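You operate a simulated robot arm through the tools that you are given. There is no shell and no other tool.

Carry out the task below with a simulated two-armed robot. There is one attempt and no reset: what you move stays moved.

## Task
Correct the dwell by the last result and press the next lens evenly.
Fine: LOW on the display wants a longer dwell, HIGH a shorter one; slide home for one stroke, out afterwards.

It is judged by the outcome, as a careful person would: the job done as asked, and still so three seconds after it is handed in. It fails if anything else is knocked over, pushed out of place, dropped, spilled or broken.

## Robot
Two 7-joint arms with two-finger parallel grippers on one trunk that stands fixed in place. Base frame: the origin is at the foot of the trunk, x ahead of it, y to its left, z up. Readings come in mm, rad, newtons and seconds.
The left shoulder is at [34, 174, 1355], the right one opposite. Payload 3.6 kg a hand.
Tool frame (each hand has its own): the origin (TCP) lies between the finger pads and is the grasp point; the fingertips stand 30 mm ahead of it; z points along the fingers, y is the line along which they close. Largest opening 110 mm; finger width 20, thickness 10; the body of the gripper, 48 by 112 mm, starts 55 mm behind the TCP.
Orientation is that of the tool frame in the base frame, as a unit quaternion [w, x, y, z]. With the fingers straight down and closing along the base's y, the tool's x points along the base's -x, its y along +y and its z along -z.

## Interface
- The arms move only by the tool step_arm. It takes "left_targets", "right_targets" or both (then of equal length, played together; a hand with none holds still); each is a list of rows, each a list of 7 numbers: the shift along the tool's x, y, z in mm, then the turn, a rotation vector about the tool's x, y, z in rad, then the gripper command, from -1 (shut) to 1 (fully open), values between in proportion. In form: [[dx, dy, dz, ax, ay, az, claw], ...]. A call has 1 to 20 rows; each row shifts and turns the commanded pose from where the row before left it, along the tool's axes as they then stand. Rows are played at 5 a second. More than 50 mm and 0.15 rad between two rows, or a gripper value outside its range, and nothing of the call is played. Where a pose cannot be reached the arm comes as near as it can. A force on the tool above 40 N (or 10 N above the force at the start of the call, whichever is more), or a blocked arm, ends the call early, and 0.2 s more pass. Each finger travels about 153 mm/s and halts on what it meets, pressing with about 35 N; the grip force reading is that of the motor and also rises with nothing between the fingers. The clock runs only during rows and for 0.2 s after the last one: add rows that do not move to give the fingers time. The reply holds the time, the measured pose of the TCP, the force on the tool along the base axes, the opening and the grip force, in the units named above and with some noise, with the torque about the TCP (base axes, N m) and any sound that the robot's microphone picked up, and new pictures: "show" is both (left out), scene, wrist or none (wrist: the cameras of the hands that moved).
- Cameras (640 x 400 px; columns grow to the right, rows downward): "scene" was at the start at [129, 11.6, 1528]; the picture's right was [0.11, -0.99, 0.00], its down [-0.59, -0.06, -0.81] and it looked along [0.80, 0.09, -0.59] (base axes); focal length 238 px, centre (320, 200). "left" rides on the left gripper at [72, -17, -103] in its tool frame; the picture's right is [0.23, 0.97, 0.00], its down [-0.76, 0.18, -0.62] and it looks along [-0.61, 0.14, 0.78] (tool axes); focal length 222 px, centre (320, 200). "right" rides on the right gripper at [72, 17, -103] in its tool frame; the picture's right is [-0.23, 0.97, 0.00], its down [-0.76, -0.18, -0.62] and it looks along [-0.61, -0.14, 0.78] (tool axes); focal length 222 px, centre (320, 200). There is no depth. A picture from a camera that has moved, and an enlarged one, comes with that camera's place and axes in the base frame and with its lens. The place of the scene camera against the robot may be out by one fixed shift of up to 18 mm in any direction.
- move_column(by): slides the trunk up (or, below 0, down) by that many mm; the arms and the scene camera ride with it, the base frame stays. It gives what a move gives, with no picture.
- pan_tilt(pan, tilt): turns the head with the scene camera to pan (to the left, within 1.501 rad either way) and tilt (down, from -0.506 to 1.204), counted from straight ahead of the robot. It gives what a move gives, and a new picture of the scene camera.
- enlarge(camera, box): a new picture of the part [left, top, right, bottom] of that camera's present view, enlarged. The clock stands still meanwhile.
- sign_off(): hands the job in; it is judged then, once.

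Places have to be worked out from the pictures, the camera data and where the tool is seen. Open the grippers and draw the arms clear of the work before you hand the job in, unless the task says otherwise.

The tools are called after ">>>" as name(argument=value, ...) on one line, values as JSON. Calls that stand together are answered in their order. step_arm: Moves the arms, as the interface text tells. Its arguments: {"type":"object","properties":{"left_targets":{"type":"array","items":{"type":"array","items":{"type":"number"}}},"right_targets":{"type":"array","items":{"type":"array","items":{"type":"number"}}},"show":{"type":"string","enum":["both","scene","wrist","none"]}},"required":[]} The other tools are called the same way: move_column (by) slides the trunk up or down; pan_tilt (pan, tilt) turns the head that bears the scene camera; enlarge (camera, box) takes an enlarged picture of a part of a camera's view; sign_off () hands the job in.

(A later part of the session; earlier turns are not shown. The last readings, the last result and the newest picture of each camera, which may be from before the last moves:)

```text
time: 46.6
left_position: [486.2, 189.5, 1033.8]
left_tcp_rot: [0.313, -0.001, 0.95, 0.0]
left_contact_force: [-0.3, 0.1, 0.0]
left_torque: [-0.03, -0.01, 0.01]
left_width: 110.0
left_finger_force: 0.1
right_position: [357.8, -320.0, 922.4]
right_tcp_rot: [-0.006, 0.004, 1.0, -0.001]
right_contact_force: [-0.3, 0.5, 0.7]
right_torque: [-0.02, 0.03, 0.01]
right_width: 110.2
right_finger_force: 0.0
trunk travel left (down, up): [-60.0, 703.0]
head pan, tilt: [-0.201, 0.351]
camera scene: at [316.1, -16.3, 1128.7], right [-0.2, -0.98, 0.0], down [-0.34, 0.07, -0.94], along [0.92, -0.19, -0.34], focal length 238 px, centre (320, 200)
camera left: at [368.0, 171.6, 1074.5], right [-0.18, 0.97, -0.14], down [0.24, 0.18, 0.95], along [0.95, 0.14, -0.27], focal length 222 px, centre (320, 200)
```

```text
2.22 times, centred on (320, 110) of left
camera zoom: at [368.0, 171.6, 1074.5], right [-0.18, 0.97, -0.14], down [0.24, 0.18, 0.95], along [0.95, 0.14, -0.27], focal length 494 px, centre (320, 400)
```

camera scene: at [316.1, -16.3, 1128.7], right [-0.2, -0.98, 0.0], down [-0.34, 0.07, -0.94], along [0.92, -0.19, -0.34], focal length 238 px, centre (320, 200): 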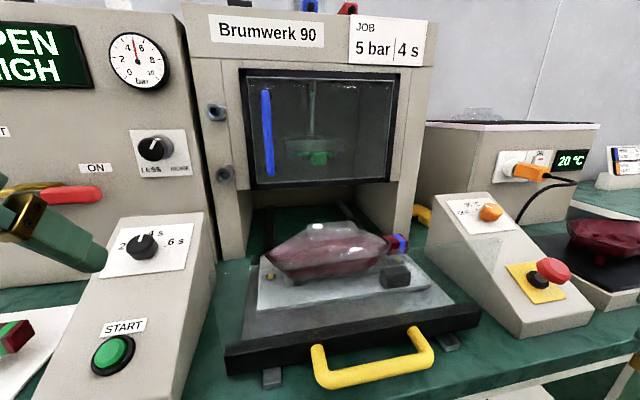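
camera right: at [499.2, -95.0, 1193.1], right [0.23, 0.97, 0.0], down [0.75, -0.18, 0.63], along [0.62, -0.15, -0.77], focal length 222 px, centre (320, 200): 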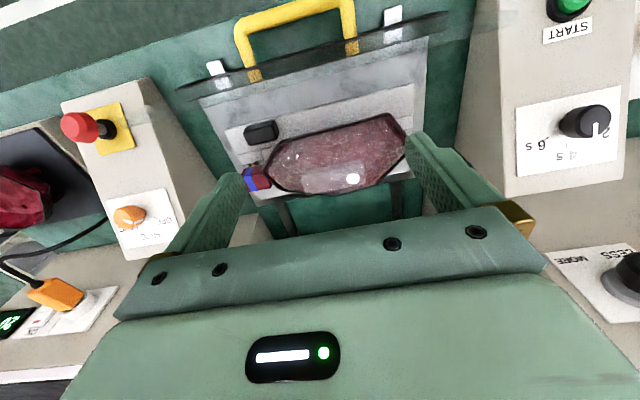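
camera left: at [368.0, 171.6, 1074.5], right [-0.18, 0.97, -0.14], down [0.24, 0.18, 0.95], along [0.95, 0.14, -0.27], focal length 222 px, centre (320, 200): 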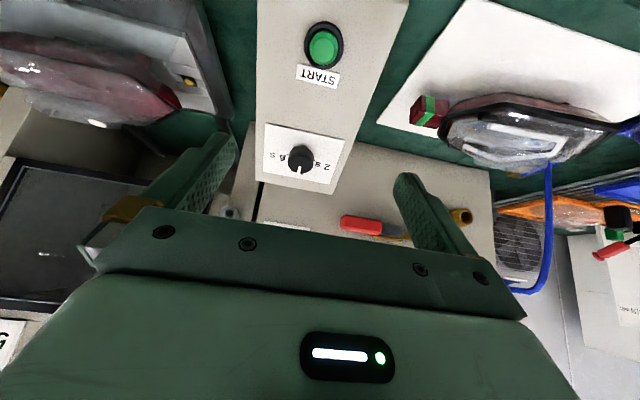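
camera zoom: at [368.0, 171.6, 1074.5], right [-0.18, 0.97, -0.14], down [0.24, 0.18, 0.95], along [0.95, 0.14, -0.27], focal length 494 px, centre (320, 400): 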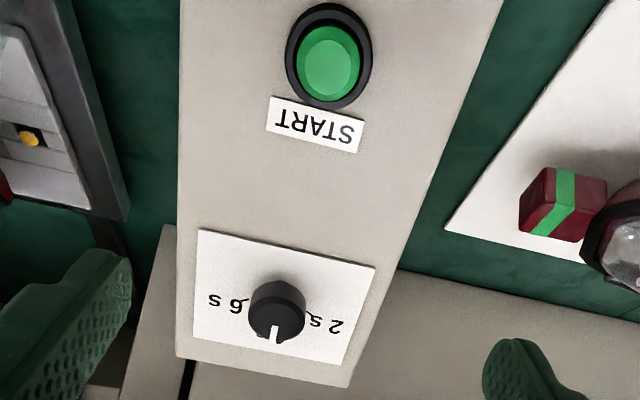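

The wrist camera puts the knob top at about (657, 180, 943). To get the panel slope precisely I'll zoom in on the dwell box from this lower scene viewpoint.

>>> enlarge(camera="scene", box=[90, 205, 230, 292])

>>> enlarge(camera="left", box=[255, 120, 355, 190])

```text
4.57 times, centred on (160, 248) of scene
camera zoom: at [316.1, -16.3, 1128.7], right [-0.2, -0.98, 0.0], down [-0.34, 0.07, -0.94], along [0.92, -0.19, -0.34], focal length 1086 px, centre (1051, -22)
```

zoom: 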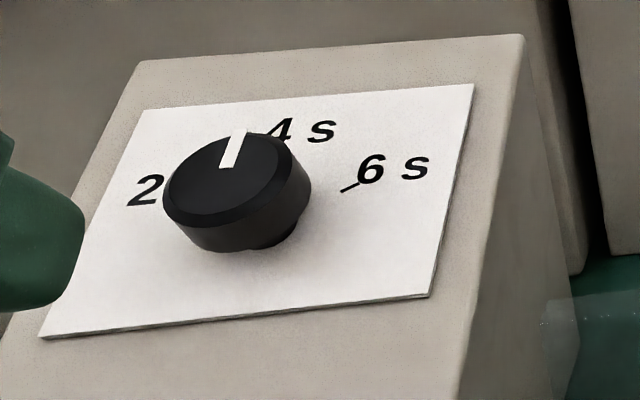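

```text
5.71 times, centred on (305, 155) of left
camera zoom: at [368.0, 171.6, 1074.5], right [-0.18, 0.97, -0.14], down [0.24, 0.18, 0.95], along [0.95, 0.14, -0.27], focal length 1269 px, centre (406, 457)
```

zoom: 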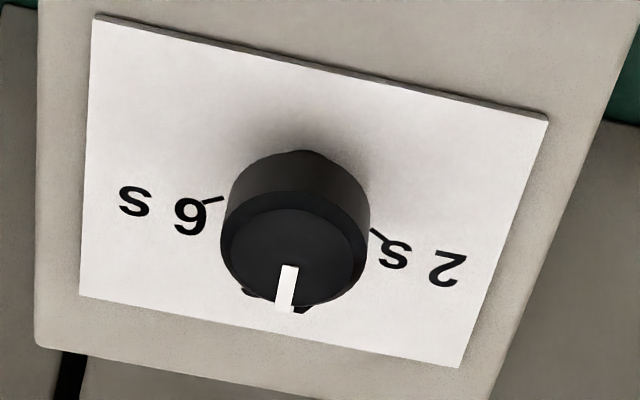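

Triangulating the label corners gives a panel slope of about 28.5°, so I'll pitch the hand 0.14 rad back, line it up over the knob and close in to about 60 mm above the knob top.

>>> step_arm(left_targets=[[0, 0, 0, 0, 0.07, 0, 1], [0, 0, 0, 0, 0.07, 0, 1], [-28, -2.5, 0, 0, 0, 0, 1], [-28, -2.5, 0, 0, 0, 0, 1], [-28, -2.5, 0, 0, 0, 0, 1], [-27, -2.3, 0, 0, 0, 0, 1], [0, 0, 30, 0, 0, 0, 1], [0, 0, 30, 0, 0, 0, 1], [0, 0, 30, 0, 0, 0, 1], [0, 0, 20, 0, 0, 0, 1], [0, 0, 0, 0, 0, 0, 1]], show="both")

>>> enlarge(camera="left", box=[200, 40, 440, 220])

```text
time: 49.0
left_position: [638.1, 179.0, 991.9]
left_tcp_rot: [0.247, 0.001, 0.969, -0.001]
left_contact_force: [1.0, 0.6, 0.6]
left_torque: [0.01, -0.01, 0.02]
left_width: 110.2
left_finger_force: 0.1
right_position: [358.2, -319.5, 922.9]
right_tcp_rot: [-0.005, 0.004, 1.0, -0.001]
right_contact_force: [0.3, -0.8, -0.3]
right_torque: [0.0, 0.01, -0.01]
right_width: 109.8
right_finger_force: 0.0
trunk travel left (down, up): [-60.0, 703.0]
head pan, tilt: [-0.201, 0.351]
camera scene: at [316.1, -16.5, 1128.8], right [-0.2, -0.98, 0.0], down [-0.34, 0.07, -0.94], along [0.92, -0.19, -0.34], focal length 238 px, centre (320, 200)
camera left: at [524.7, 162.3, 1047.3], right [-0.2, 0.97, -0.11], down [0.37, 0.18, 0.91], along [0.91, 0.14, -0.4], focal length 222 px, centre (320, 200)
```

scene: 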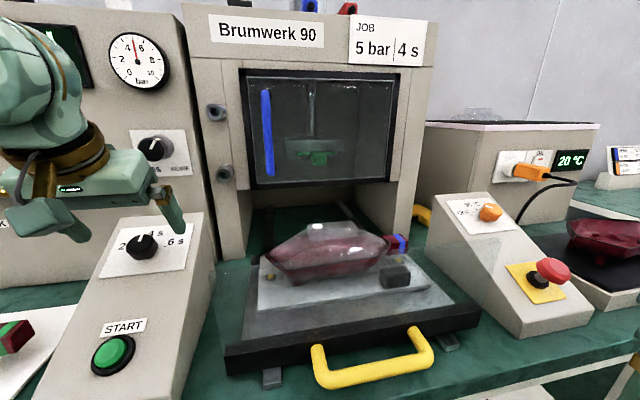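
left: 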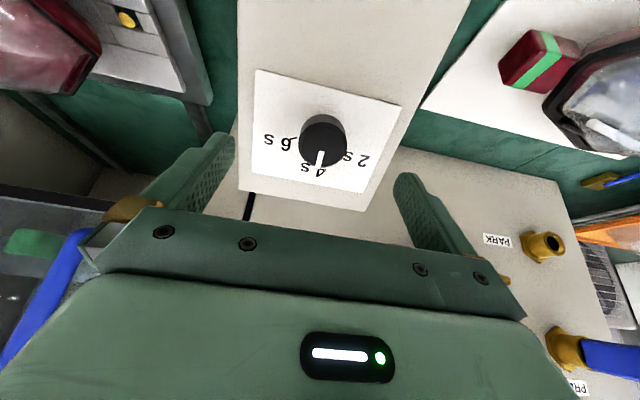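

```text
2.22 times, centred on (320, 130) of left
camera zoom: at [524.7, 162.3, 1047.3], right [-0.2, 0.97, -0.11], down [0.37, 0.18, 0.91], along [0.91, 0.14, -0.4], focal length 494 px, centre (320, 356)
```

zoom: 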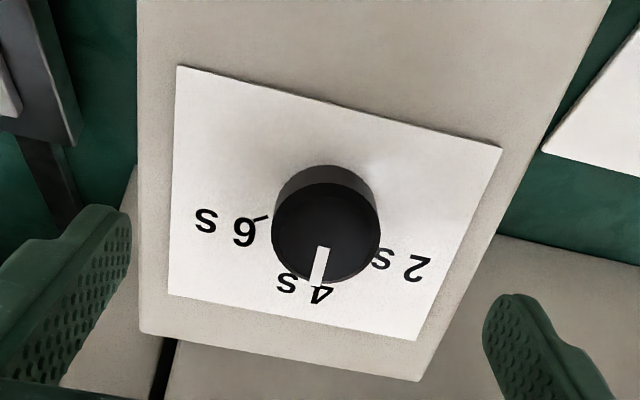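

The label plane comes out exactly parallel to the tool's x‑y plane, 79.5 mm ahead of the TCP, knob axis offset about (−2.3, +0.7) mm, knob ~38 mm wide and ~16 mm tall; the 2 s tick lies ~72° counter-clockwise. I'll correct the offset, pre-turn the hand +0.6 rad so the turn is symmetric, and advance part way to check.

>>> step_arm(left_targets=[[-2.3, 0.7, 0, 0, 0, 0, 1], [0, 0, 0, 0, 0, 0.12, 1], [0, 0, 0, 0, 0, 0.12, 1], [0, 0, 0, 0, 0, 0.12, 1], [0, 0, 0, 0, 0, 0.12, 1], [0, 0, 0, 0, 0, 0.12, 1], [0, 0, 10, 0, 0, 0, 1], [0, 0, 10, 0, 0, 0, 1], [0, 0, 0, 0, 0, 0, 1]], show="both")

>>> enlarge(camera="left", box=[200, 40, 440, 220])

>>> enlarge(camera="scene", box=[60, 150, 240, 292])

```text
time: 51.0
left_position: [647.8, 179.7, 974.6]
left_tcp_rot: [0.236, 0.286, 0.926, 0.074]
left_contact_force: [-0.4, -0.8, 0.1]
left_torque: [0.01, -0.04, -0.03]
left_width: 110.0
left_finger_force: 0.0
right_position: [357.7, -320.1, 922.0]
right_tcp_rot: [-0.005, 0.003, 1.0, 0.0]
right_contact_force: [0.1, -0.5, -0.3]
right_torque: [0.0, 0.01, -0.01]
right_width: 110.0
right_finger_force: 0.1
trunk travel left (down, up): [-60.0, 703.0]
head pan, tilt: [-0.201, 0.351]
camera scene: at [316.1, -16.4, 1128.8], right [-0.2, -0.98, 0.0], down [-0.34, 0.07, -0.94], along [0.92, -0.19, -0.34], focal length 238 px, centre (320, 200)
camera left: at [538.3, 206.9, 1032.8], right [0.32, 0.93, 0.17], down [0.34, -0.28, 0.9], along [0.88, -0.23, -0.41], focal length 222 px, centre (320, 200)
```

scene: 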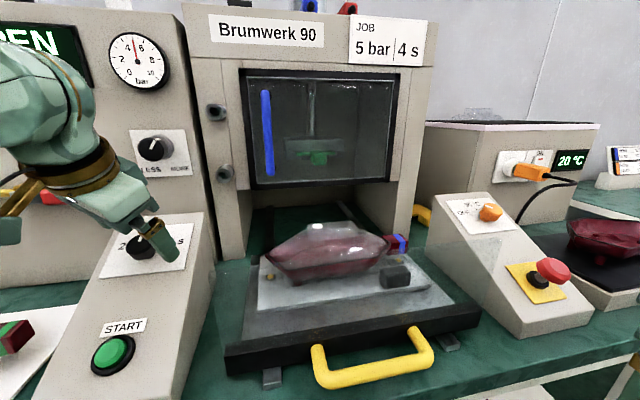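
left: 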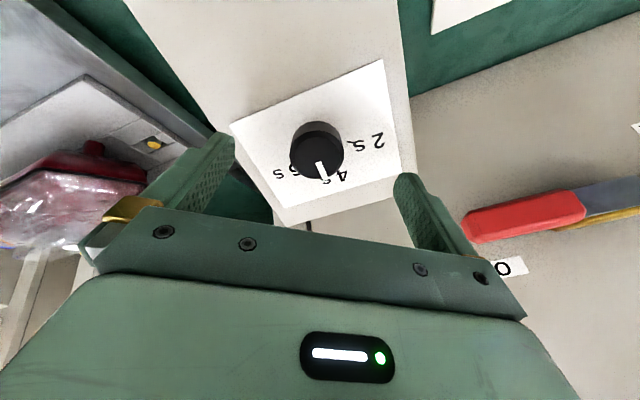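

```text
2.22 times, centred on (320, 130) of left
camera zoom: at [538.3, 206.9, 1032.8], right [0.32, 0.93, 0.17], down [0.34, -0.28, 0.9], along [0.88, -0.23, -0.41], focal length 494 px, centre (320, 356)
```

zoom: 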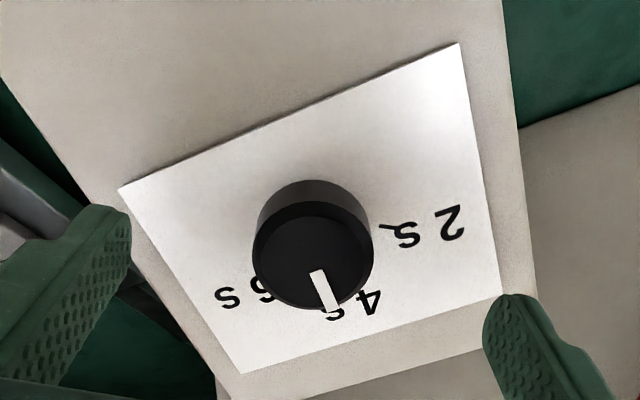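

```text
2.82 times, centred on (150, 221) of scene
camera zoom: at [316.1, -16.4, 1128.8], right [-0.2, -0.98, 0.0], down [-0.34, 0.07, -0.94], along [0.92, -0.19, -0.34], focal length 669 px, centre (799, 141)
```

zoom: 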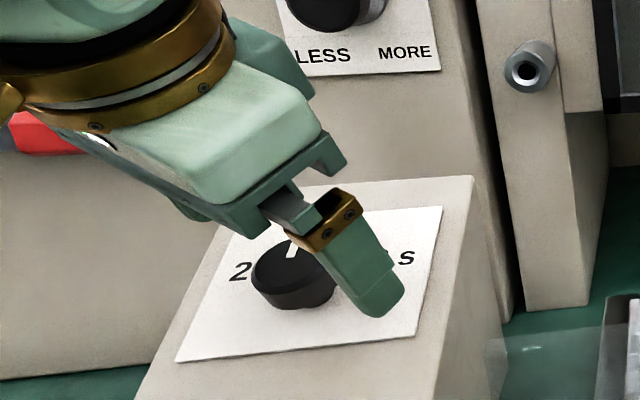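

Alignment holds within about 1–2 mm; panel now 59.5 mm ahead. I'll nudge (−0.7, −1.3), advance 25 mm so the tips straddle the knob 4 mm off the panel, and close.

>>> step_arm(left_targets=[[-0.7, -1.3, 5, 0, 0, 0, 1], [0, 0, 10, 0, 0, 0, 1], [0, 0, 10, 0, 0, 0, 1], [0, 0, 0, 0, 0, 0, 1]], show="both")

>>> enlarge(camera="left", box=[200, 60, 440, 220])

```text
time: 52.0
left_position: [659.9, 179.2, 952.6]
left_tcp_rot: [0.237, 0.285, 0.926, 0.073]
left_contact_force: [-0.5, 0.1, 0.1]
left_torque: [0.0, -0.02, -0.01]
left_width: 109.9
left_finger_force: 0.1
right_position: [358.8, -320.0, 923.7]
right_tcp_rot: [-0.005, 0.003, 1.0, -0.001]
right_contact_force: [0.1, -0.7, -0.8]
right_torque: [0.0, 0.01, 0.0]
right_width: 110.2
right_finger_force: 0.0
trunk travel left (down, up): [-60.0, 703.0]
head pan, tilt: [-0.201, 0.351]
camera scene: at [316.1, -16.4, 1128.8], right [-0.2, -0.98, 0.0], down [-0.34, 0.07, -0.94], along [0.92, -0.19, -0.34], focal length 238 px, centre (320, 200)
camera left: at [550.3, 205.3, 1010.8], right [0.32, 0.93, 0.17], down [0.34, -0.28, 0.9], along [0.88, -0.23, -0.41], focal length 222 px, centre (320, 200)
```

scene: 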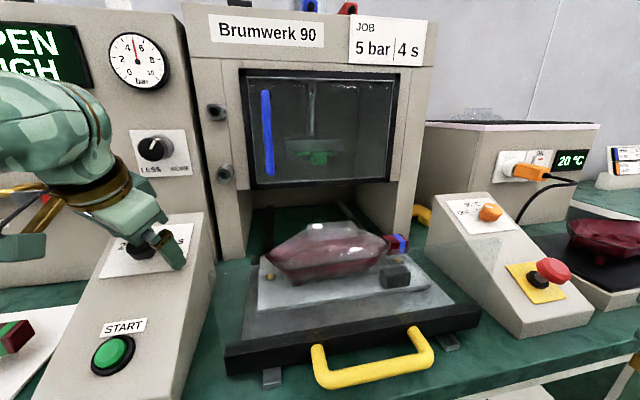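
left: 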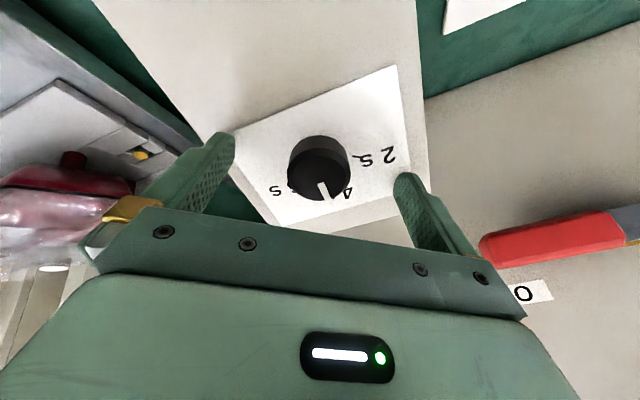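

```text
2.50 times, centred on (320, 140) of left
camera zoom: at [550.3, 205.3, 1010.8], right [0.32, 0.93, 0.17], down [0.34, -0.28, 0.9], along [0.88, -0.23, -0.41], focal length 555 px, centre (320, 350)
```

zoom: 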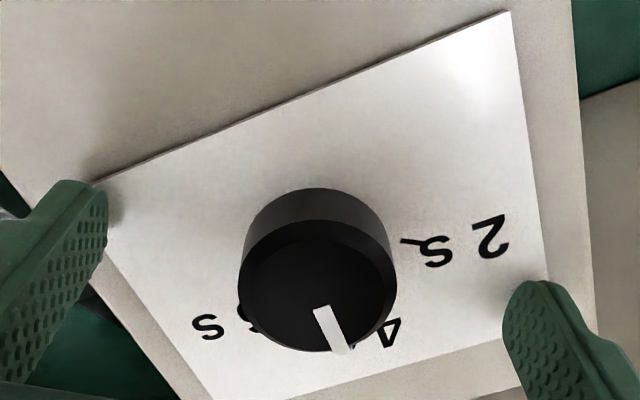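

The fingers straddle the knob evenly with tips about 11 mm below the knob's top. I'll close the gripper on it.

>>> step_arm(left_targets=[[0, 0, 0, 0, 0, 0, 0], [0, 0, 0, 0, 0, 0, -0.5], [0, 0, 0, 0, 0, 0, -0.7], [0, 0, 0, 0, 0, 0, -0.7]], show="both")

>>> enlarge(camera="left", box=[200, 60, 440, 220])

```text
time: 53.0
left_position: [657.7, 176.8, 952.2]
left_tcp_rot: [0.235, 0.287, 0.926, 0.072]
left_contact_force: [-11.9, -9.2, -10.9]
left_torque: [-1.03, 0.33, -0.39]
left_width: 36.1
left_finger_force: 45.1
right_position: [357.6, -320.2, 922.5]
right_tcp_rot: [-0.005, 0.004, 1.0, -0.001]
right_contact_force: [1.0, -0.4, 0.0]
right_torque: [0.01, -0.03, 0.01]
right_width: 110.0
right_finger_force: 0.0
trunk travel left (down, up): [-60.0, 703.0]
head pan, tilt: [-0.201, 0.351]
camera scene: at [315.8, -17.2, 1128.7], right [-0.2, -0.98, 0.0], down [-0.34, 0.07, -0.94], along [0.92, -0.19, -0.34], focal length 238 px, centre (320, 200)
camera left: at [549.6, 203.8, 1010.4], right [0.32, 0.93, 0.17], down [0.34, -0.28, 0.9], along [0.88, -0.23, -0.41], focal length 222 px, centre (320, 200)
```

scene: 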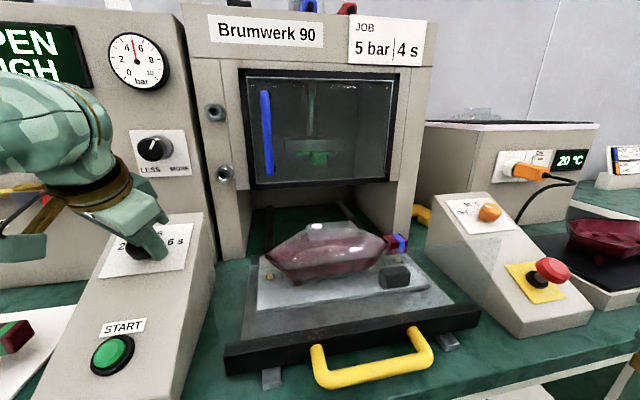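
left: 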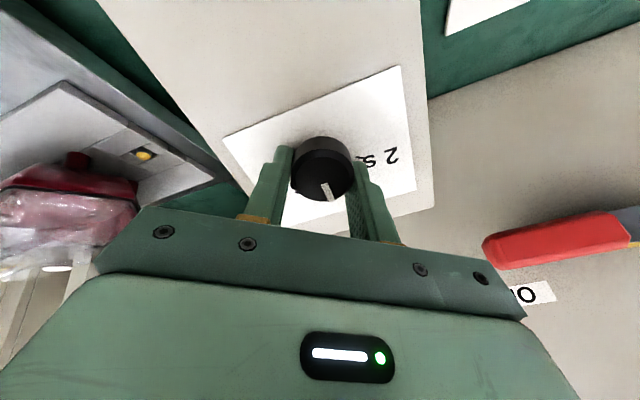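

```text
2.50 times, centred on (320, 140) of left
camera zoom: at [549.6, 203.8, 1010.4], right [0.32, 0.93, 0.17], down [0.34, -0.28, 0.9], along [0.88, -0.23, -0.41], focal length 555 px, centre (320, 350)
```

zoom: 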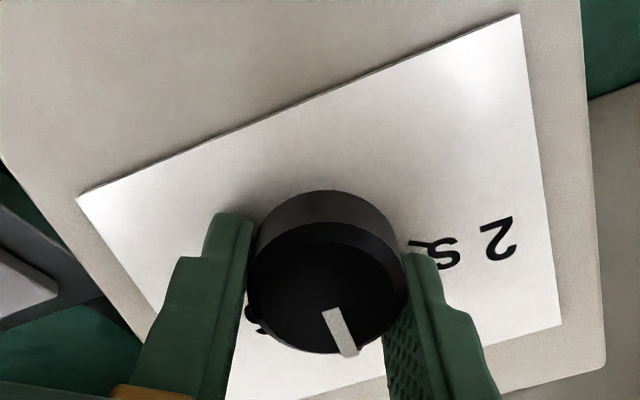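

The knob is gripped at 36 mm width; the hand was pulled about 3 mm in −y, giving ~18 N side load. I'll relieve that by shifting the command −3 mm in tool y, then start turning gently counter-clockwise.

>>> step_arm(left_targets=[[0, -3, 0, 0, 0, 0, -0.7], [0, 0, 0, 0, 0, 0, -0.7], [0, 0, 0, 0, 0, -0.1, -0.7], [0, 0, 0, 0, 0, -0.1, -0.7], [0, 0, 0, 0, 0, 0, -0.7]], show="wrist")

>>> enlarge(camera="left", box=[200, 60, 440, 220])

```text
time: 54.2
left_position: [658.7, 177.6, 953.0]
left_tcp_rot: [0.243, 0.19, 0.95, 0.051]
left_contact_force: [7.1, 6.4, 4.4]
left_torque: [0.24, 0.66, 0.05]
left_width: 35.8
left_finger_force: 44.7
right_position: [359.1, -318.1, 923.2]
right_tcp_rot: [-0.005, 0.002, 1.0, 0.0]
right_contact_force: [0.0, -0.5, 0.3]
right_torque: [0.03, -0.02, 0.01]
right_width: 110.1
right_finger_force: 0.1
trunk travel left (down, up): [-60.0, 703.0]
head pan, tilt: [-0.201, 0.351]
camera left: at [546.1, 189.9, 1008.3], right [0.14, 0.99, 0.08], down [0.38, -0.13, 0.92], along [0.92, -0.1, -0.39], focal length 222 px, centre (320, 200)
```

left: 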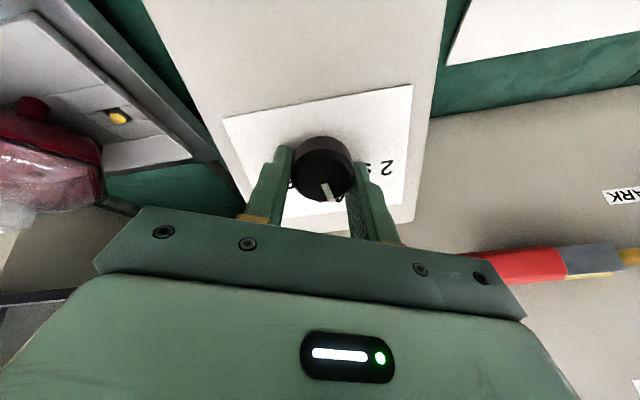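

```text
2.50 times, centred on (320, 140) of left
camera zoom: at [546.1, 189.9, 1008.3], right [0.14, 0.99, 0.08], down [0.38, -0.13, 0.92], along [0.92, -0.1, -0.39], focal length 555 px, centre (320, 350)
```

zoom: 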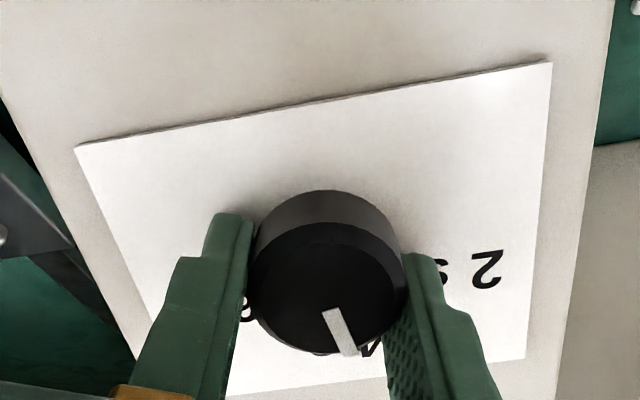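

The knob turns with the hand (label has rotated in view by 0.2 rad, forces small). I'll continue the turn by 0.8 rad and check.

>>> step_arm(left_targets=[[0, 1, 0, 0, 0, -0.1, -0.7], [0, 0, 0, 0, 0, -0.1, -0.7], [0, 0, 0, 0, 0, -0.1, -0.7], [0, 0, 0, 0, 0, -0.1, -0.7], [0, 0, 0, 0, 0, -0.1, -0.7], [0, 0, 0, 0, 0, -0.1, -0.7], [0, 0, 0, 0, 0, -0.1, -0.7], [0, 0, 0, 0, 0, -0.1, -0.7], [0, 0, 0, 0, 0, 0, -0.7]], show="both")

>>> enlarge(camera="left", box=[200, 60, 440, 220])

>>> enlarge(camera="scene", box=[60, 190, 220, 290])

```text
time: 56.0
left_position: [659.0, 181.1, 952.0]
left_tcp_rot: [0.247, -0.178, 0.952, -0.039]
left_contact_force: [-18.5, 26.9, 2.0]
left_torque: [0.96, 0.58, 0.35]
left_width: 35.7
left_finger_force: 44.9
right_position: [355.8, -317.4, 925.4]
right_tcp_rot: [-0.004, 0.007, 1.0, -0.003]
right_contact_force: [-0.3, -0.8, 0.6]
right_torque: [-0.01, -0.03, -0.03]
right_width: 109.8
right_finger_force: 0.1
trunk travel left (down, up): [-60.0, 703.0]
head pan, tilt: [-0.201, 0.351]
stopped in row 8 (left hand): the force on the tool passed its limit at 40 N (the readings are from after the stop); the commanded pose is now the measured one
camera scene: at [313.7, -13.6, 1129.2], right [-0.2, -0.98, 0.0], down [-0.34, 0.07, -0.94], along [0.92, -0.19, -0.34], focal length 238 px, centre (320, 200)
camera left: at [556.5, 139.2, 1013.2], right [-0.5, 0.83, -0.26], down [0.26, 0.43, 0.86], along [0.83, 0.36, -0.43], focal length 222 px, centre (320, 200)
```

scene: 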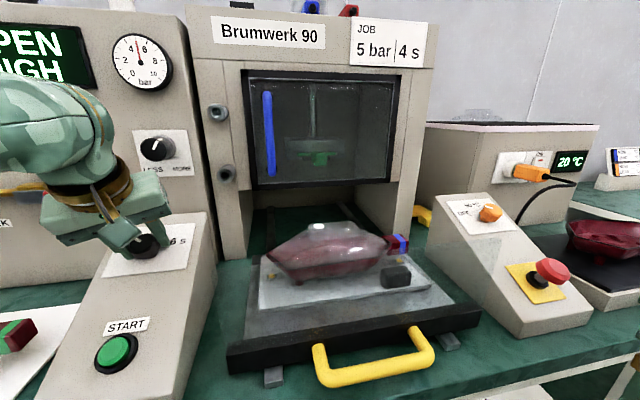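
left: 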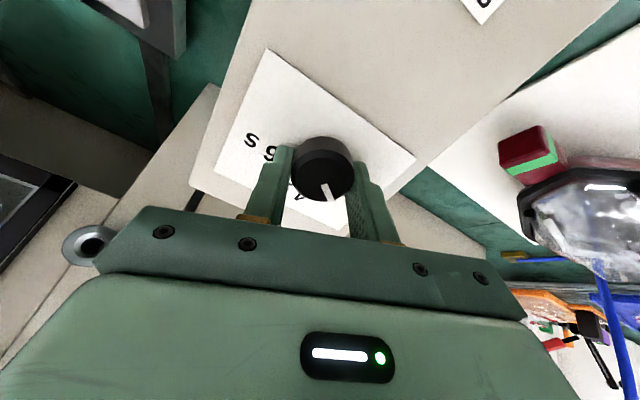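

```text
2.50 times, centred on (320, 140) of left
camera zoom: at [556.5, 139.2, 1013.2], right [-0.5, 0.83, -0.26], down [0.26, 0.43, 0.86], along [0.83, 0.36, -0.43], focal length 555 px, centre (320, 350)
```

zoom: 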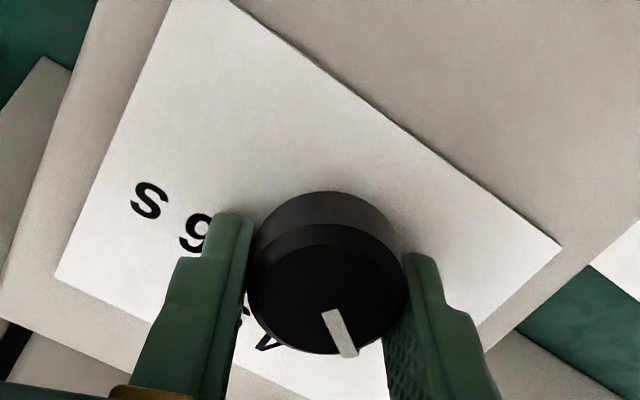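

```text
4.00 times, centred on (140, 240) of scene
camera zoom: at [313.7, -13.6, 1129.2], right [-0.2, -0.98, 0.0], down [-0.34, 0.07, -0.94], along [0.92, -0.19, -0.34], focal length 951 px, centre (1040, 40)
```

zoom: 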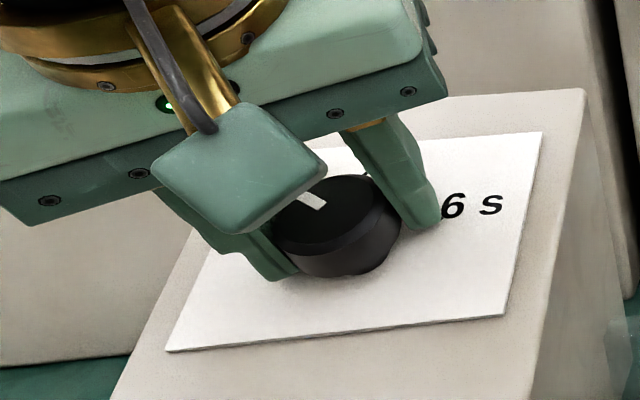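

The turn stopped at about 0.97 rad because the hand's axis is ~4.7 mm off the knob's axis, building side force; the pointer itself has followed. I'll turn the rest (~0.28 rad) while shifting +0.47 mm in y per 0.1 rad to turn about the knob's true axis.

>>> step_arm(left_targets=[[0, 1.5, 0, 0, 0, 0, -0.7], [0, 0.45, 0, 0, 0, -0.07, -0.7], [0, 0.4, 0, 0, 0, -0.07, -0.7], [0, 0.4, 0, 0, 0, -0.07, -0.7], [0, 0.4, 0, 0, 0, -0.07, -0.7], [0, 0, 0, 0, 0, 0, -0.7]], show="wrist")

>>> enlarge(camera="left", box=[200, 60, 440, 220])

```text
time: 57.4
left_position: [657.7, 184.6, 952.3]
left_tcp_rot: [0.238, -0.308, 0.918, -0.075]
left_contact_force: [-7.9, 24.9, -0.7]
left_torque: [1.35, -0.08, -0.45]
left_width: 35.5
left_finger_force: 45.0
right_position: [356.5, -317.6, 924.4]
right_tcp_rot: [-0.003, 0.005, 1.0, -0.003]
right_contact_force: [-0.6, -0.2, -0.1]
right_torque: [-0.05, -0.02, 0.04]
right_width: 110.1
right_finger_force: 0.1
trunk travel left (down, up): [-60.0, 703.0]
head pan, tilt: [-0.201, 0.351]
camera left: at [567.8, 125.7, 1019.2], right [-0.67, 0.64, -0.36], down [0.14, 0.59, 0.79], along [0.73, 0.48, -0.49], focal length 222 px, centre (320, 200)
```

left: 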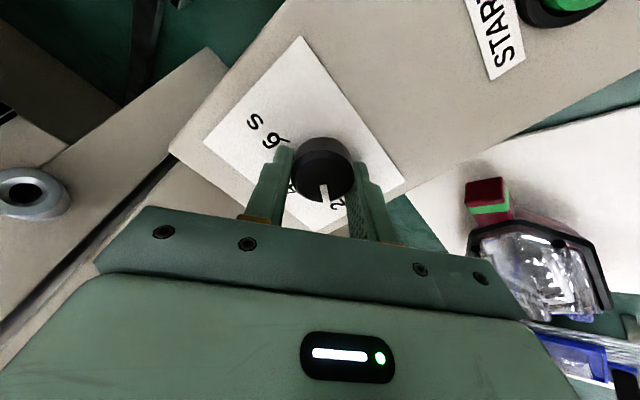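

```text
2.50 times, centred on (320, 140) of left
camera zoom: at [567.8, 125.7, 1019.2], right [-0.67, 0.64, -0.36], down [0.14, 0.59, 0.79], along [0.73, 0.48, -0.49], focal length 555 px, centre (320, 350)
```

zoom: 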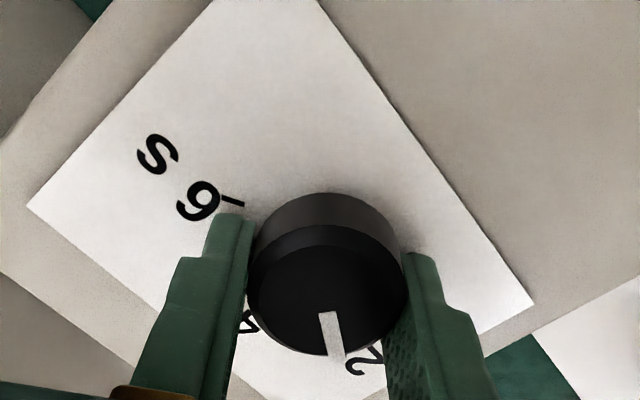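

The pointer now sits at about 62° from the 4 s direction, right by the "2" mark. I'll relieve the side load by a small shift, then open the fingers and look at where the pointer stands.

>>> step_arm(left_targets=[[-2, 2.7, 0, 0, 0, 0, -0.7], [0, 0, 0, 0, 0, 0, -0.6], [0, 0, 0, 0, 0, 0, -0.3], [0, 0, 0, 0, 0, 0, 0.2], [0, 0, -15, 0, 0, 0, 0.6], [0, 0, -30, 0, 0, 0, 0.6], [0, 0, 0, 0, 0, 0, 0.6]], show="both")

>>> enlarge(camera="left", box=[200, 60, 440, 220])

>>> enlarge(camera="scene", box=[80, 200, 220, 290])

```text
time: 59.0
left_position: [636.3, 183.2, 991.3]
left_tcp_rot: [0.238, -0.308, 0.918, -0.075]
left_contact_force: [-0.1, -0.3, -0.5]
left_torque: [0.0, 0.01, 0.02]
left_width: 88.0
left_finger_force: 0.0
right_position: [357.8, -319.6, 921.5]
right_tcp_rot: [-0.005, 0.006, 1.0, -0.001]
right_contact_force: [0.0, 0.0, 0.1]
right_torque: [0.02, -0.04, -0.03]
right_width: 109.8
right_finger_force: 0.0
trunk travel left (down, up): [-60.0, 703.0]
head pan, tilt: [-0.201, 0.351]
camera scene: at [316.4, -16.4, 1128.6], right [-0.2, -0.98, 0.0], down [-0.34, 0.07, -0.94], along [0.92, -0.19, -0.34], focal length 238 px, centre (320, 200)
camera left: at [546.8, 126.0, 1058.8], right [-0.67, 0.64, -0.36], down [0.14, 0.59, 0.79], along [0.73, 0.48, -0.49], focal length 222 px, centre (320, 200)
```

scene: 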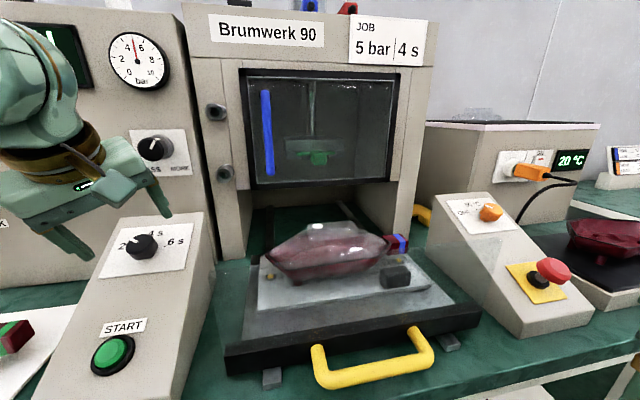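
left: 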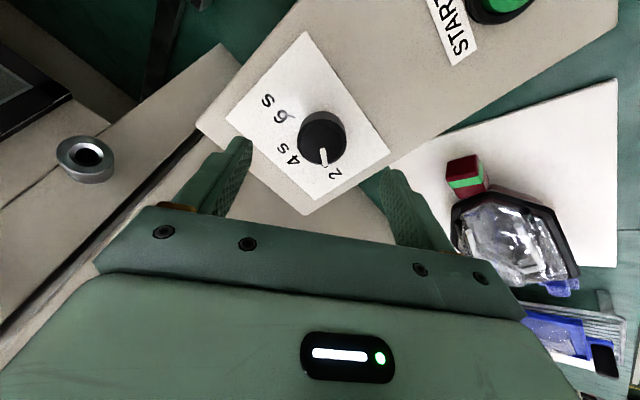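

```text
2.50 times, centred on (320, 140) of left
camera zoom: at [546.8, 126.0, 1058.8], right [-0.67, 0.64, -0.36], down [0.14, 0.59, 0.79], along [0.73, 0.48, -0.49], focal length 555 px, centre (320, 350)
```

zoom: 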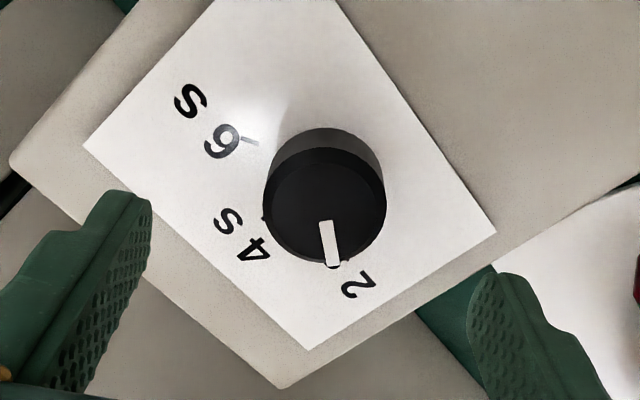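

```text
4.44 times, centred on (150, 245) of scene
camera zoom: at [316.4, -16.4, 1128.6], right [-0.2, -0.98, 0.0], down [-0.34, 0.07, -0.94], along [0.92, -0.19, -0.34], focal length 1056 px, centre (1076, 0)
```

zoom: 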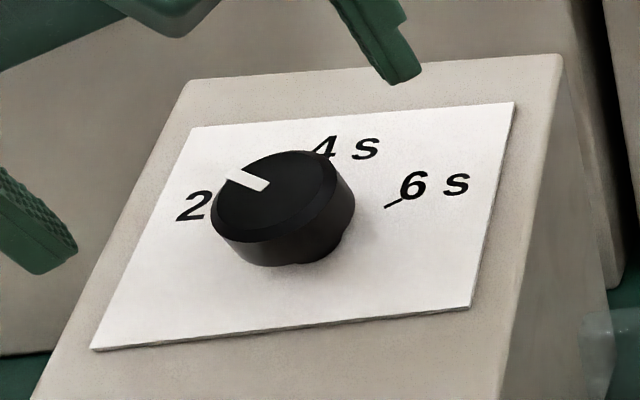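

The dial now points next to "2". I'll zoom tighter to compare the pointer with the 2 s tick.

>>> enlarge(camera="left", box=[285, 105, 360, 180])

>>> enlarge(camera="scene", box=[115, 220, 175, 262])

```text
5.33 times, centred on (322, 142) of left
camera zoom: at [546.8, 126.0, 1058.8], right [-0.67, 0.64, -0.36], down [0.14, 0.59, 0.79], along [0.73, 0.48, -0.49], focal length 1185 px, centre (307, 507)
```

zoom: 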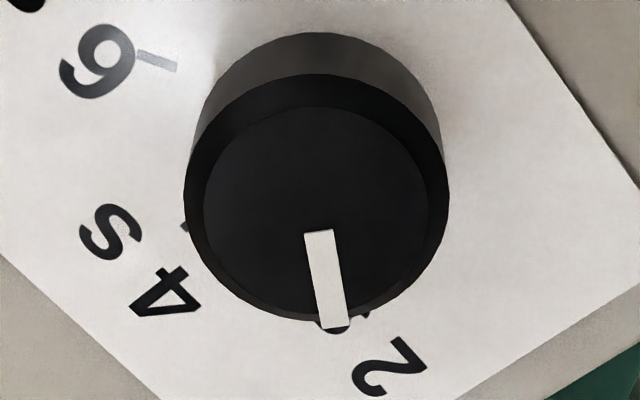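

```text
9.52 times, centred on (145, 241) of scene
camera zoom: at [316.4, -16.4, 1128.6], right [-0.2, -0.98, 0.0], down [-0.34, 0.07, -0.94], along [0.92, -0.19, -0.34], focal length 2263 px, centre (1987, -190)
```

zoom: 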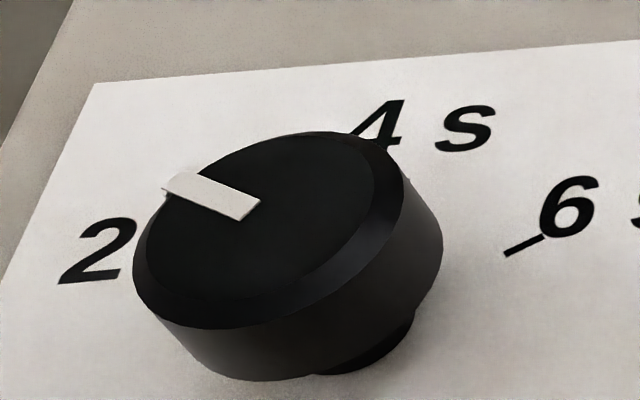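

The pointer works out to 60° from 4 s, in line with the symmetric 2 s tick, so the dial is at 2 s. Next I'll orient the right hand (in free space in front of the bench): yaw 90° and pitch 30° forward to be able to grip the yellow handle bar.

>>> step_arm(right_targets=[[0, 0, -20, 0, 0, 0.12, 1], [0, 0, -20, 0, 0, 0.145, 1], [0, 0, -20, 0, 0, 0.145, 1], [0, 0, 0, 0, 0, 0.145, 1], [0, 0, 0, 0, 0, 0.145, 1], [0, 0, 0, 0, 0, 0.145, 1], [0, 0, 0, 0, 0, 0.145, 1], [0, 0, 0, 0, 0, 0.145, 1], [0, 0, 0, 0, 0, 0.145, 1], [0, 0, 0, 0, 0, 0.145, 1], [0, 0, 0, 0, 0, 0.145, 1], [0, 0, 0, -0.13, 0, 0, 1], [0, 0, 0, -0.13, 0, 0, 1], [0, 0, 0, -0.13, 0, 0, 1], [0, 0, 0, -0.13, 0, 0, 1], [0, 0, 0, 0, 0, 0, 1]], show="both")

```text
time: 62.4
left_position: [637.2, 183.5, 992.0]
left_tcp_rot: [0.237, -0.308, 0.919, -0.075]
left_contact_force: [0.2, 0.4, 0.0]
left_torque: [-0.01, -0.04, -0.02]
left_width: 87.9
left_finger_force: 0.0
right_position: [358.7, -320.1, 983.7]
right_tcp_rot: [0.18, 0.687, 0.681, 0.177]
right_contact_force: [1.3, 0.3, 0.4]
right_torque: [0.0, 0.0, 0.02]
right_width: 109.9
right_finger_force: 0.1
trunk travel left (down, up): [-60.0, 703.0]
head pan, tilt: [-0.201, 0.351]
camera scene: at [316.2, -16.4, 1128.7], right [-0.2, -0.98, 0.0], down [-0.34, 0.07, -0.94], along [0.92, -0.19, -0.34], focal length 238 px, centre (320, 200)
camera right: at [324.4, -247.4, 1080.5], right [0.85, -0.23, 0.48], down [-0.47, -0.76, 0.46], along [0.25, -0.61, -0.75], focal length 222 px, centre (320, 200)
```

scene: 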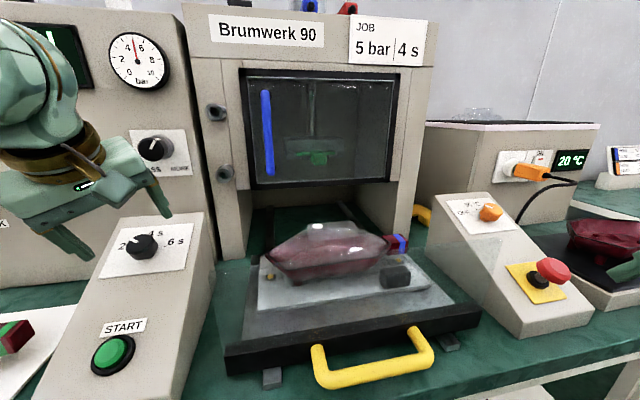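
right: 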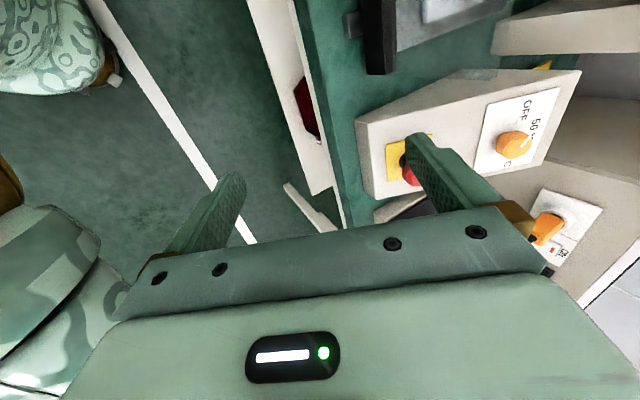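

The orientation was reached (tool x along +y, fingers pointing forward and down). I'll move the right hand to a spot about 100 mm short of the handle bar, fingers opened to ~60 mm, and use the wrist camera to refine the bar's place.

>>> step_arm(right_targets=[[40, 0, 0, 0, 0, 0, 0.5], [40, 0, 0, 0, 0, 0, 0.1], [40, 0, 0, 0, 0, 0, 0.1], [40, 0, 0, 0, 0, 0, 0.1], [39, 0, 0, 0, 0, 0, 0.1], [0, 13, 33, 0, 0, 0, 0.1], [0, 13, 33, 0, 0, 0, 0.1], [0, 13, 32, 0, 0, 0, 0.1], [0, 0, 0, 0, 0, 0, 0.1]], show="both")

>>> enlarge(camera="right", box=[180, 20, 500, 220])

```text
time: 64.4
left_position: [637.3, 184.7, 992.1]
left_tcp_rot: [0.237, -0.308, 0.918, -0.075]
left_contact_force: [0.4, -0.7, -0.8]
left_torque: [0.03, 0.02, 0.04]
left_width: 87.9
left_finger_force: 0.0
right_position: [446.8, -122.7, 924.3]
right_tcp_rot: [0.181, 0.687, 0.681, 0.176]
right_contact_force: [-0.7, -0.8, 0.0]
right_torque: [0.01, -0.03, -0.02]
right_width: 60.4
right_finger_force: 0.1
right hand out of reach, approached as far as the arm can: row 1
trunk travel left (down, up): [-60.0, 703.0]
head pan, tilt: [-0.201, 0.351]
camera scene: at [316.1, -16.3, 1128.8], right [-0.2, -0.98, 0.0], down [-0.34, 0.07, -0.94], along [0.92, -0.19, -0.34], focal length 238 px, centre (320, 200)
camera right: at [412.4, -49.9, 1021.8], right [0.85, -0.23, 0.48], down [-0.47, -0.76, 0.46], along [0.25, -0.61, -0.75], focal length 222 px, centre (320, 200)
```

scene: 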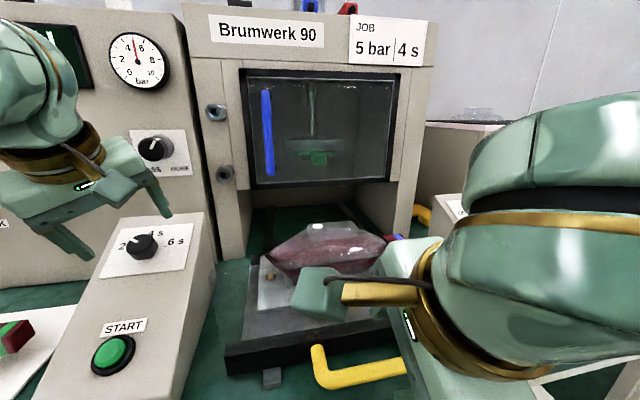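
right: 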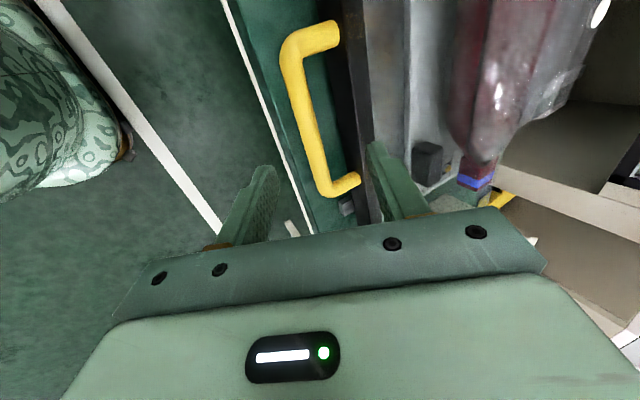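

```text
2.00 times, centred on (340, 120) of right
camera zoom: at [412.4, -49.9, 1021.8], right [0.85, -0.23, 0.48], down [-0.47, -0.76, 0.46], along [0.25, -0.61, -0.75], focal length 444 px, centre (280, 360)
```

zoom: 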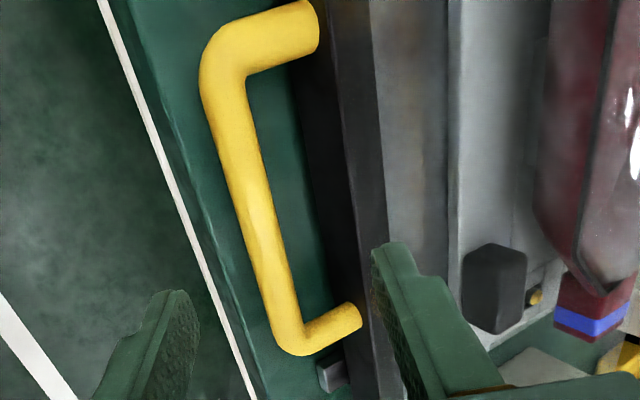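

The bar is parallel to the hand, at about tool (−4, −8.5, 92–103). I'll shift −8.5 mm in tool y and advance 60 mm, then check before the final approach.

>>> step_arm(right_targets=[[-4, -8.5, 0, 0, 0, 0, 0.1], [0, 0, 30, 0, 0, 0, 0.1], [0, 0, 30, 0, 0, 0, 0.1], [0, 0, 0, 0, 0, 0, 0.1]], show="both")

>>> enlarge(camera="right", box=[180, 20, 500, 220])

```text
time: 65.4
left_position: [636.6, 184.4, 990.9]
left_tcp_rot: [0.237, -0.307, 0.919, -0.076]
left_contact_force: [0.0, 0.8, -0.2]
left_torque: [-0.02, 0.02, 0.0]
left_width: 88.2
left_finger_force: 0.0
right_position: [468.9, -126.9, 869.6]
right_tcp_rot: [0.18, 0.688, 0.681, 0.177]
right_contact_force: [-0.4, -0.2, 0.4]
right_torque: [0.03, 0.05, 0.0]
right_width: 60.4
right_finger_force: 0.0
trunk travel left (down, up): [-60.0, 703.0]
head pan, tilt: [-0.201, 0.351]
camera scene: at [316.1, -16.3, 1128.8], right [-0.2, -0.98, 0.0], down [-0.34, 0.07, -0.94], along [0.92, -0.19, -0.34], focal length 238 px, centre (320, 200)
camera right: at [434.6, -54.4, 966.6], right [0.85, -0.23, 0.48], down [-0.47, -0.76, 0.46], along [0.25, -0.61, -0.75], focal length 222 px, centre (320, 200)
```

scene: 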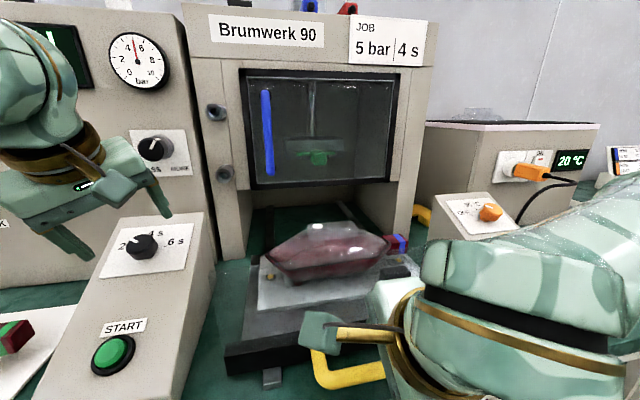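
right: 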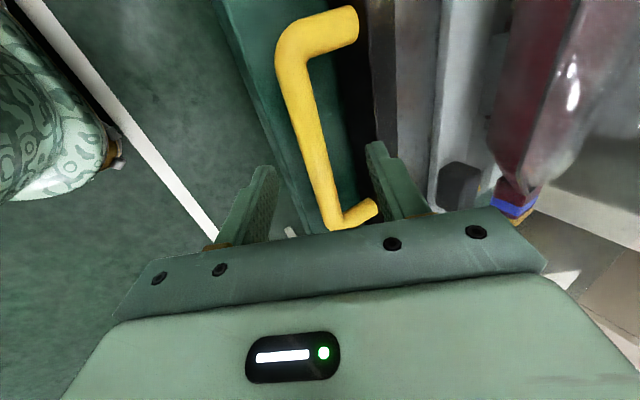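

```text
2.00 times, centred on (340, 120) of right
camera zoom: at [434.6, -54.4, 966.6], right [0.85, -0.23, 0.48], down [-0.47, -0.76, 0.46], along [0.25, -0.61, -0.75], focal length 444 px, centre (280, 360)
```

zoom: 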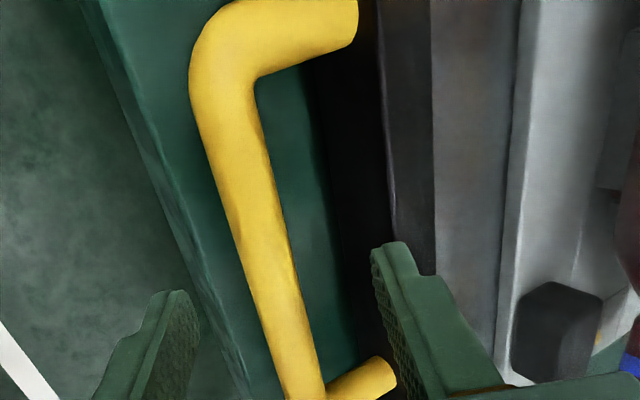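

The bar lies centred in y between the fingers; its depth is 23–45 mm ahead by different estimates. I'll advance 20 mm more and look again.

>>> step_arm(right_targets=[[0, 0, 10, 0, 0, 0, 0.1], [0, 0, 10, 0, 0, 0, 0.1], [0, 0, 0, 0, 0, 0, 0.1]], show="wrist")

>>> enlarge(camera="right", box=[180, 40, 500, 240])

>>> enlarge(camera="scene", box=[220, 270, 460, 400])

```text
time: 66.2
left_position: [636.4, 184.3, 991.9]
left_tcp_rot: [0.238, -0.308, 0.918, -0.075]
left_contact_force: [-0.7, -0.4, 0.1]
left_torque: [-0.02, 0.02, -0.02]
left_width: 88.1
left_finger_force: 0.1
right_position: [478.6, -127.1, 851.6]
right_tcp_rot: [0.18, 0.688, 0.681, 0.176]
right_contact_force: [-2.3, 0.4, 1.7]
right_torque: [0.02, -0.1, 0.04]
right_width: 60.1
right_finger_force: 0.1
trunk travel left (down, up): [-60.0, 703.0]
head pan, tilt: [-0.201, 0.351]
camera right: at [443.6, -54.9, 949.0], right [0.85, -0.23, 0.48], down [-0.47, -0.76, 0.46], along [0.25, -0.61, -0.75], focal length 222 px, centre (320, 200)
```

right: 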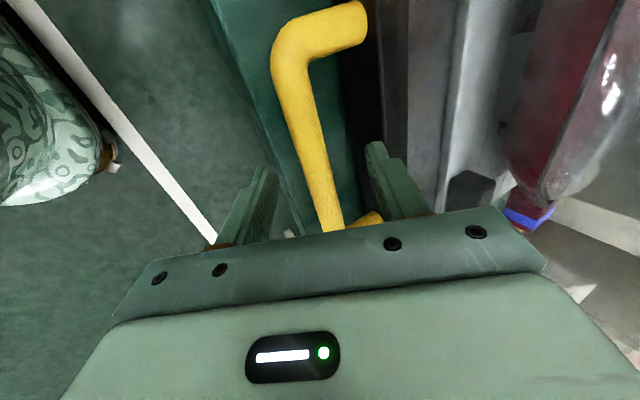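

```text
2.00 times, centred on (340, 140) of right
camera zoom: at [443.6, -54.9, 949.0], right [0.85, -0.23, 0.48], down [-0.47, -0.76, 0.46], along [0.25, -0.61, -0.75], focal length 444 px, centre (280, 320)
```

zoom: 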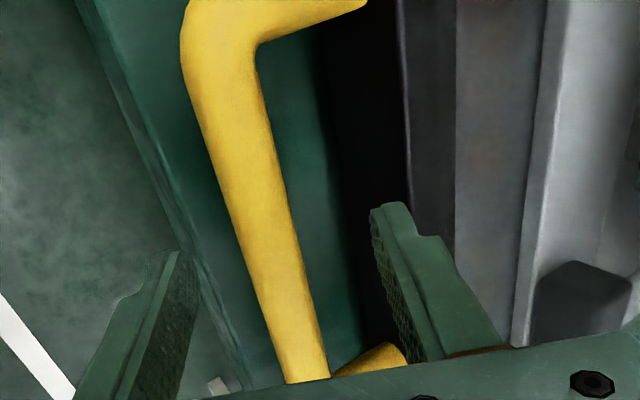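

```text
2.67 times, centred on (340, 335) of scene
camera zoom: at [315.8, -16.3, 1128.9], right [-0.2, -0.98, 0.0], down [-0.34, 0.07, -0.94], along [0.92, -0.19, -0.34], focal length 634 px, centre (267, -160)
```

zoom: 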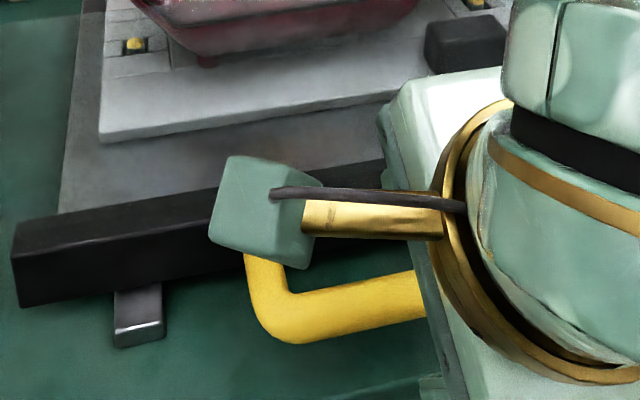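

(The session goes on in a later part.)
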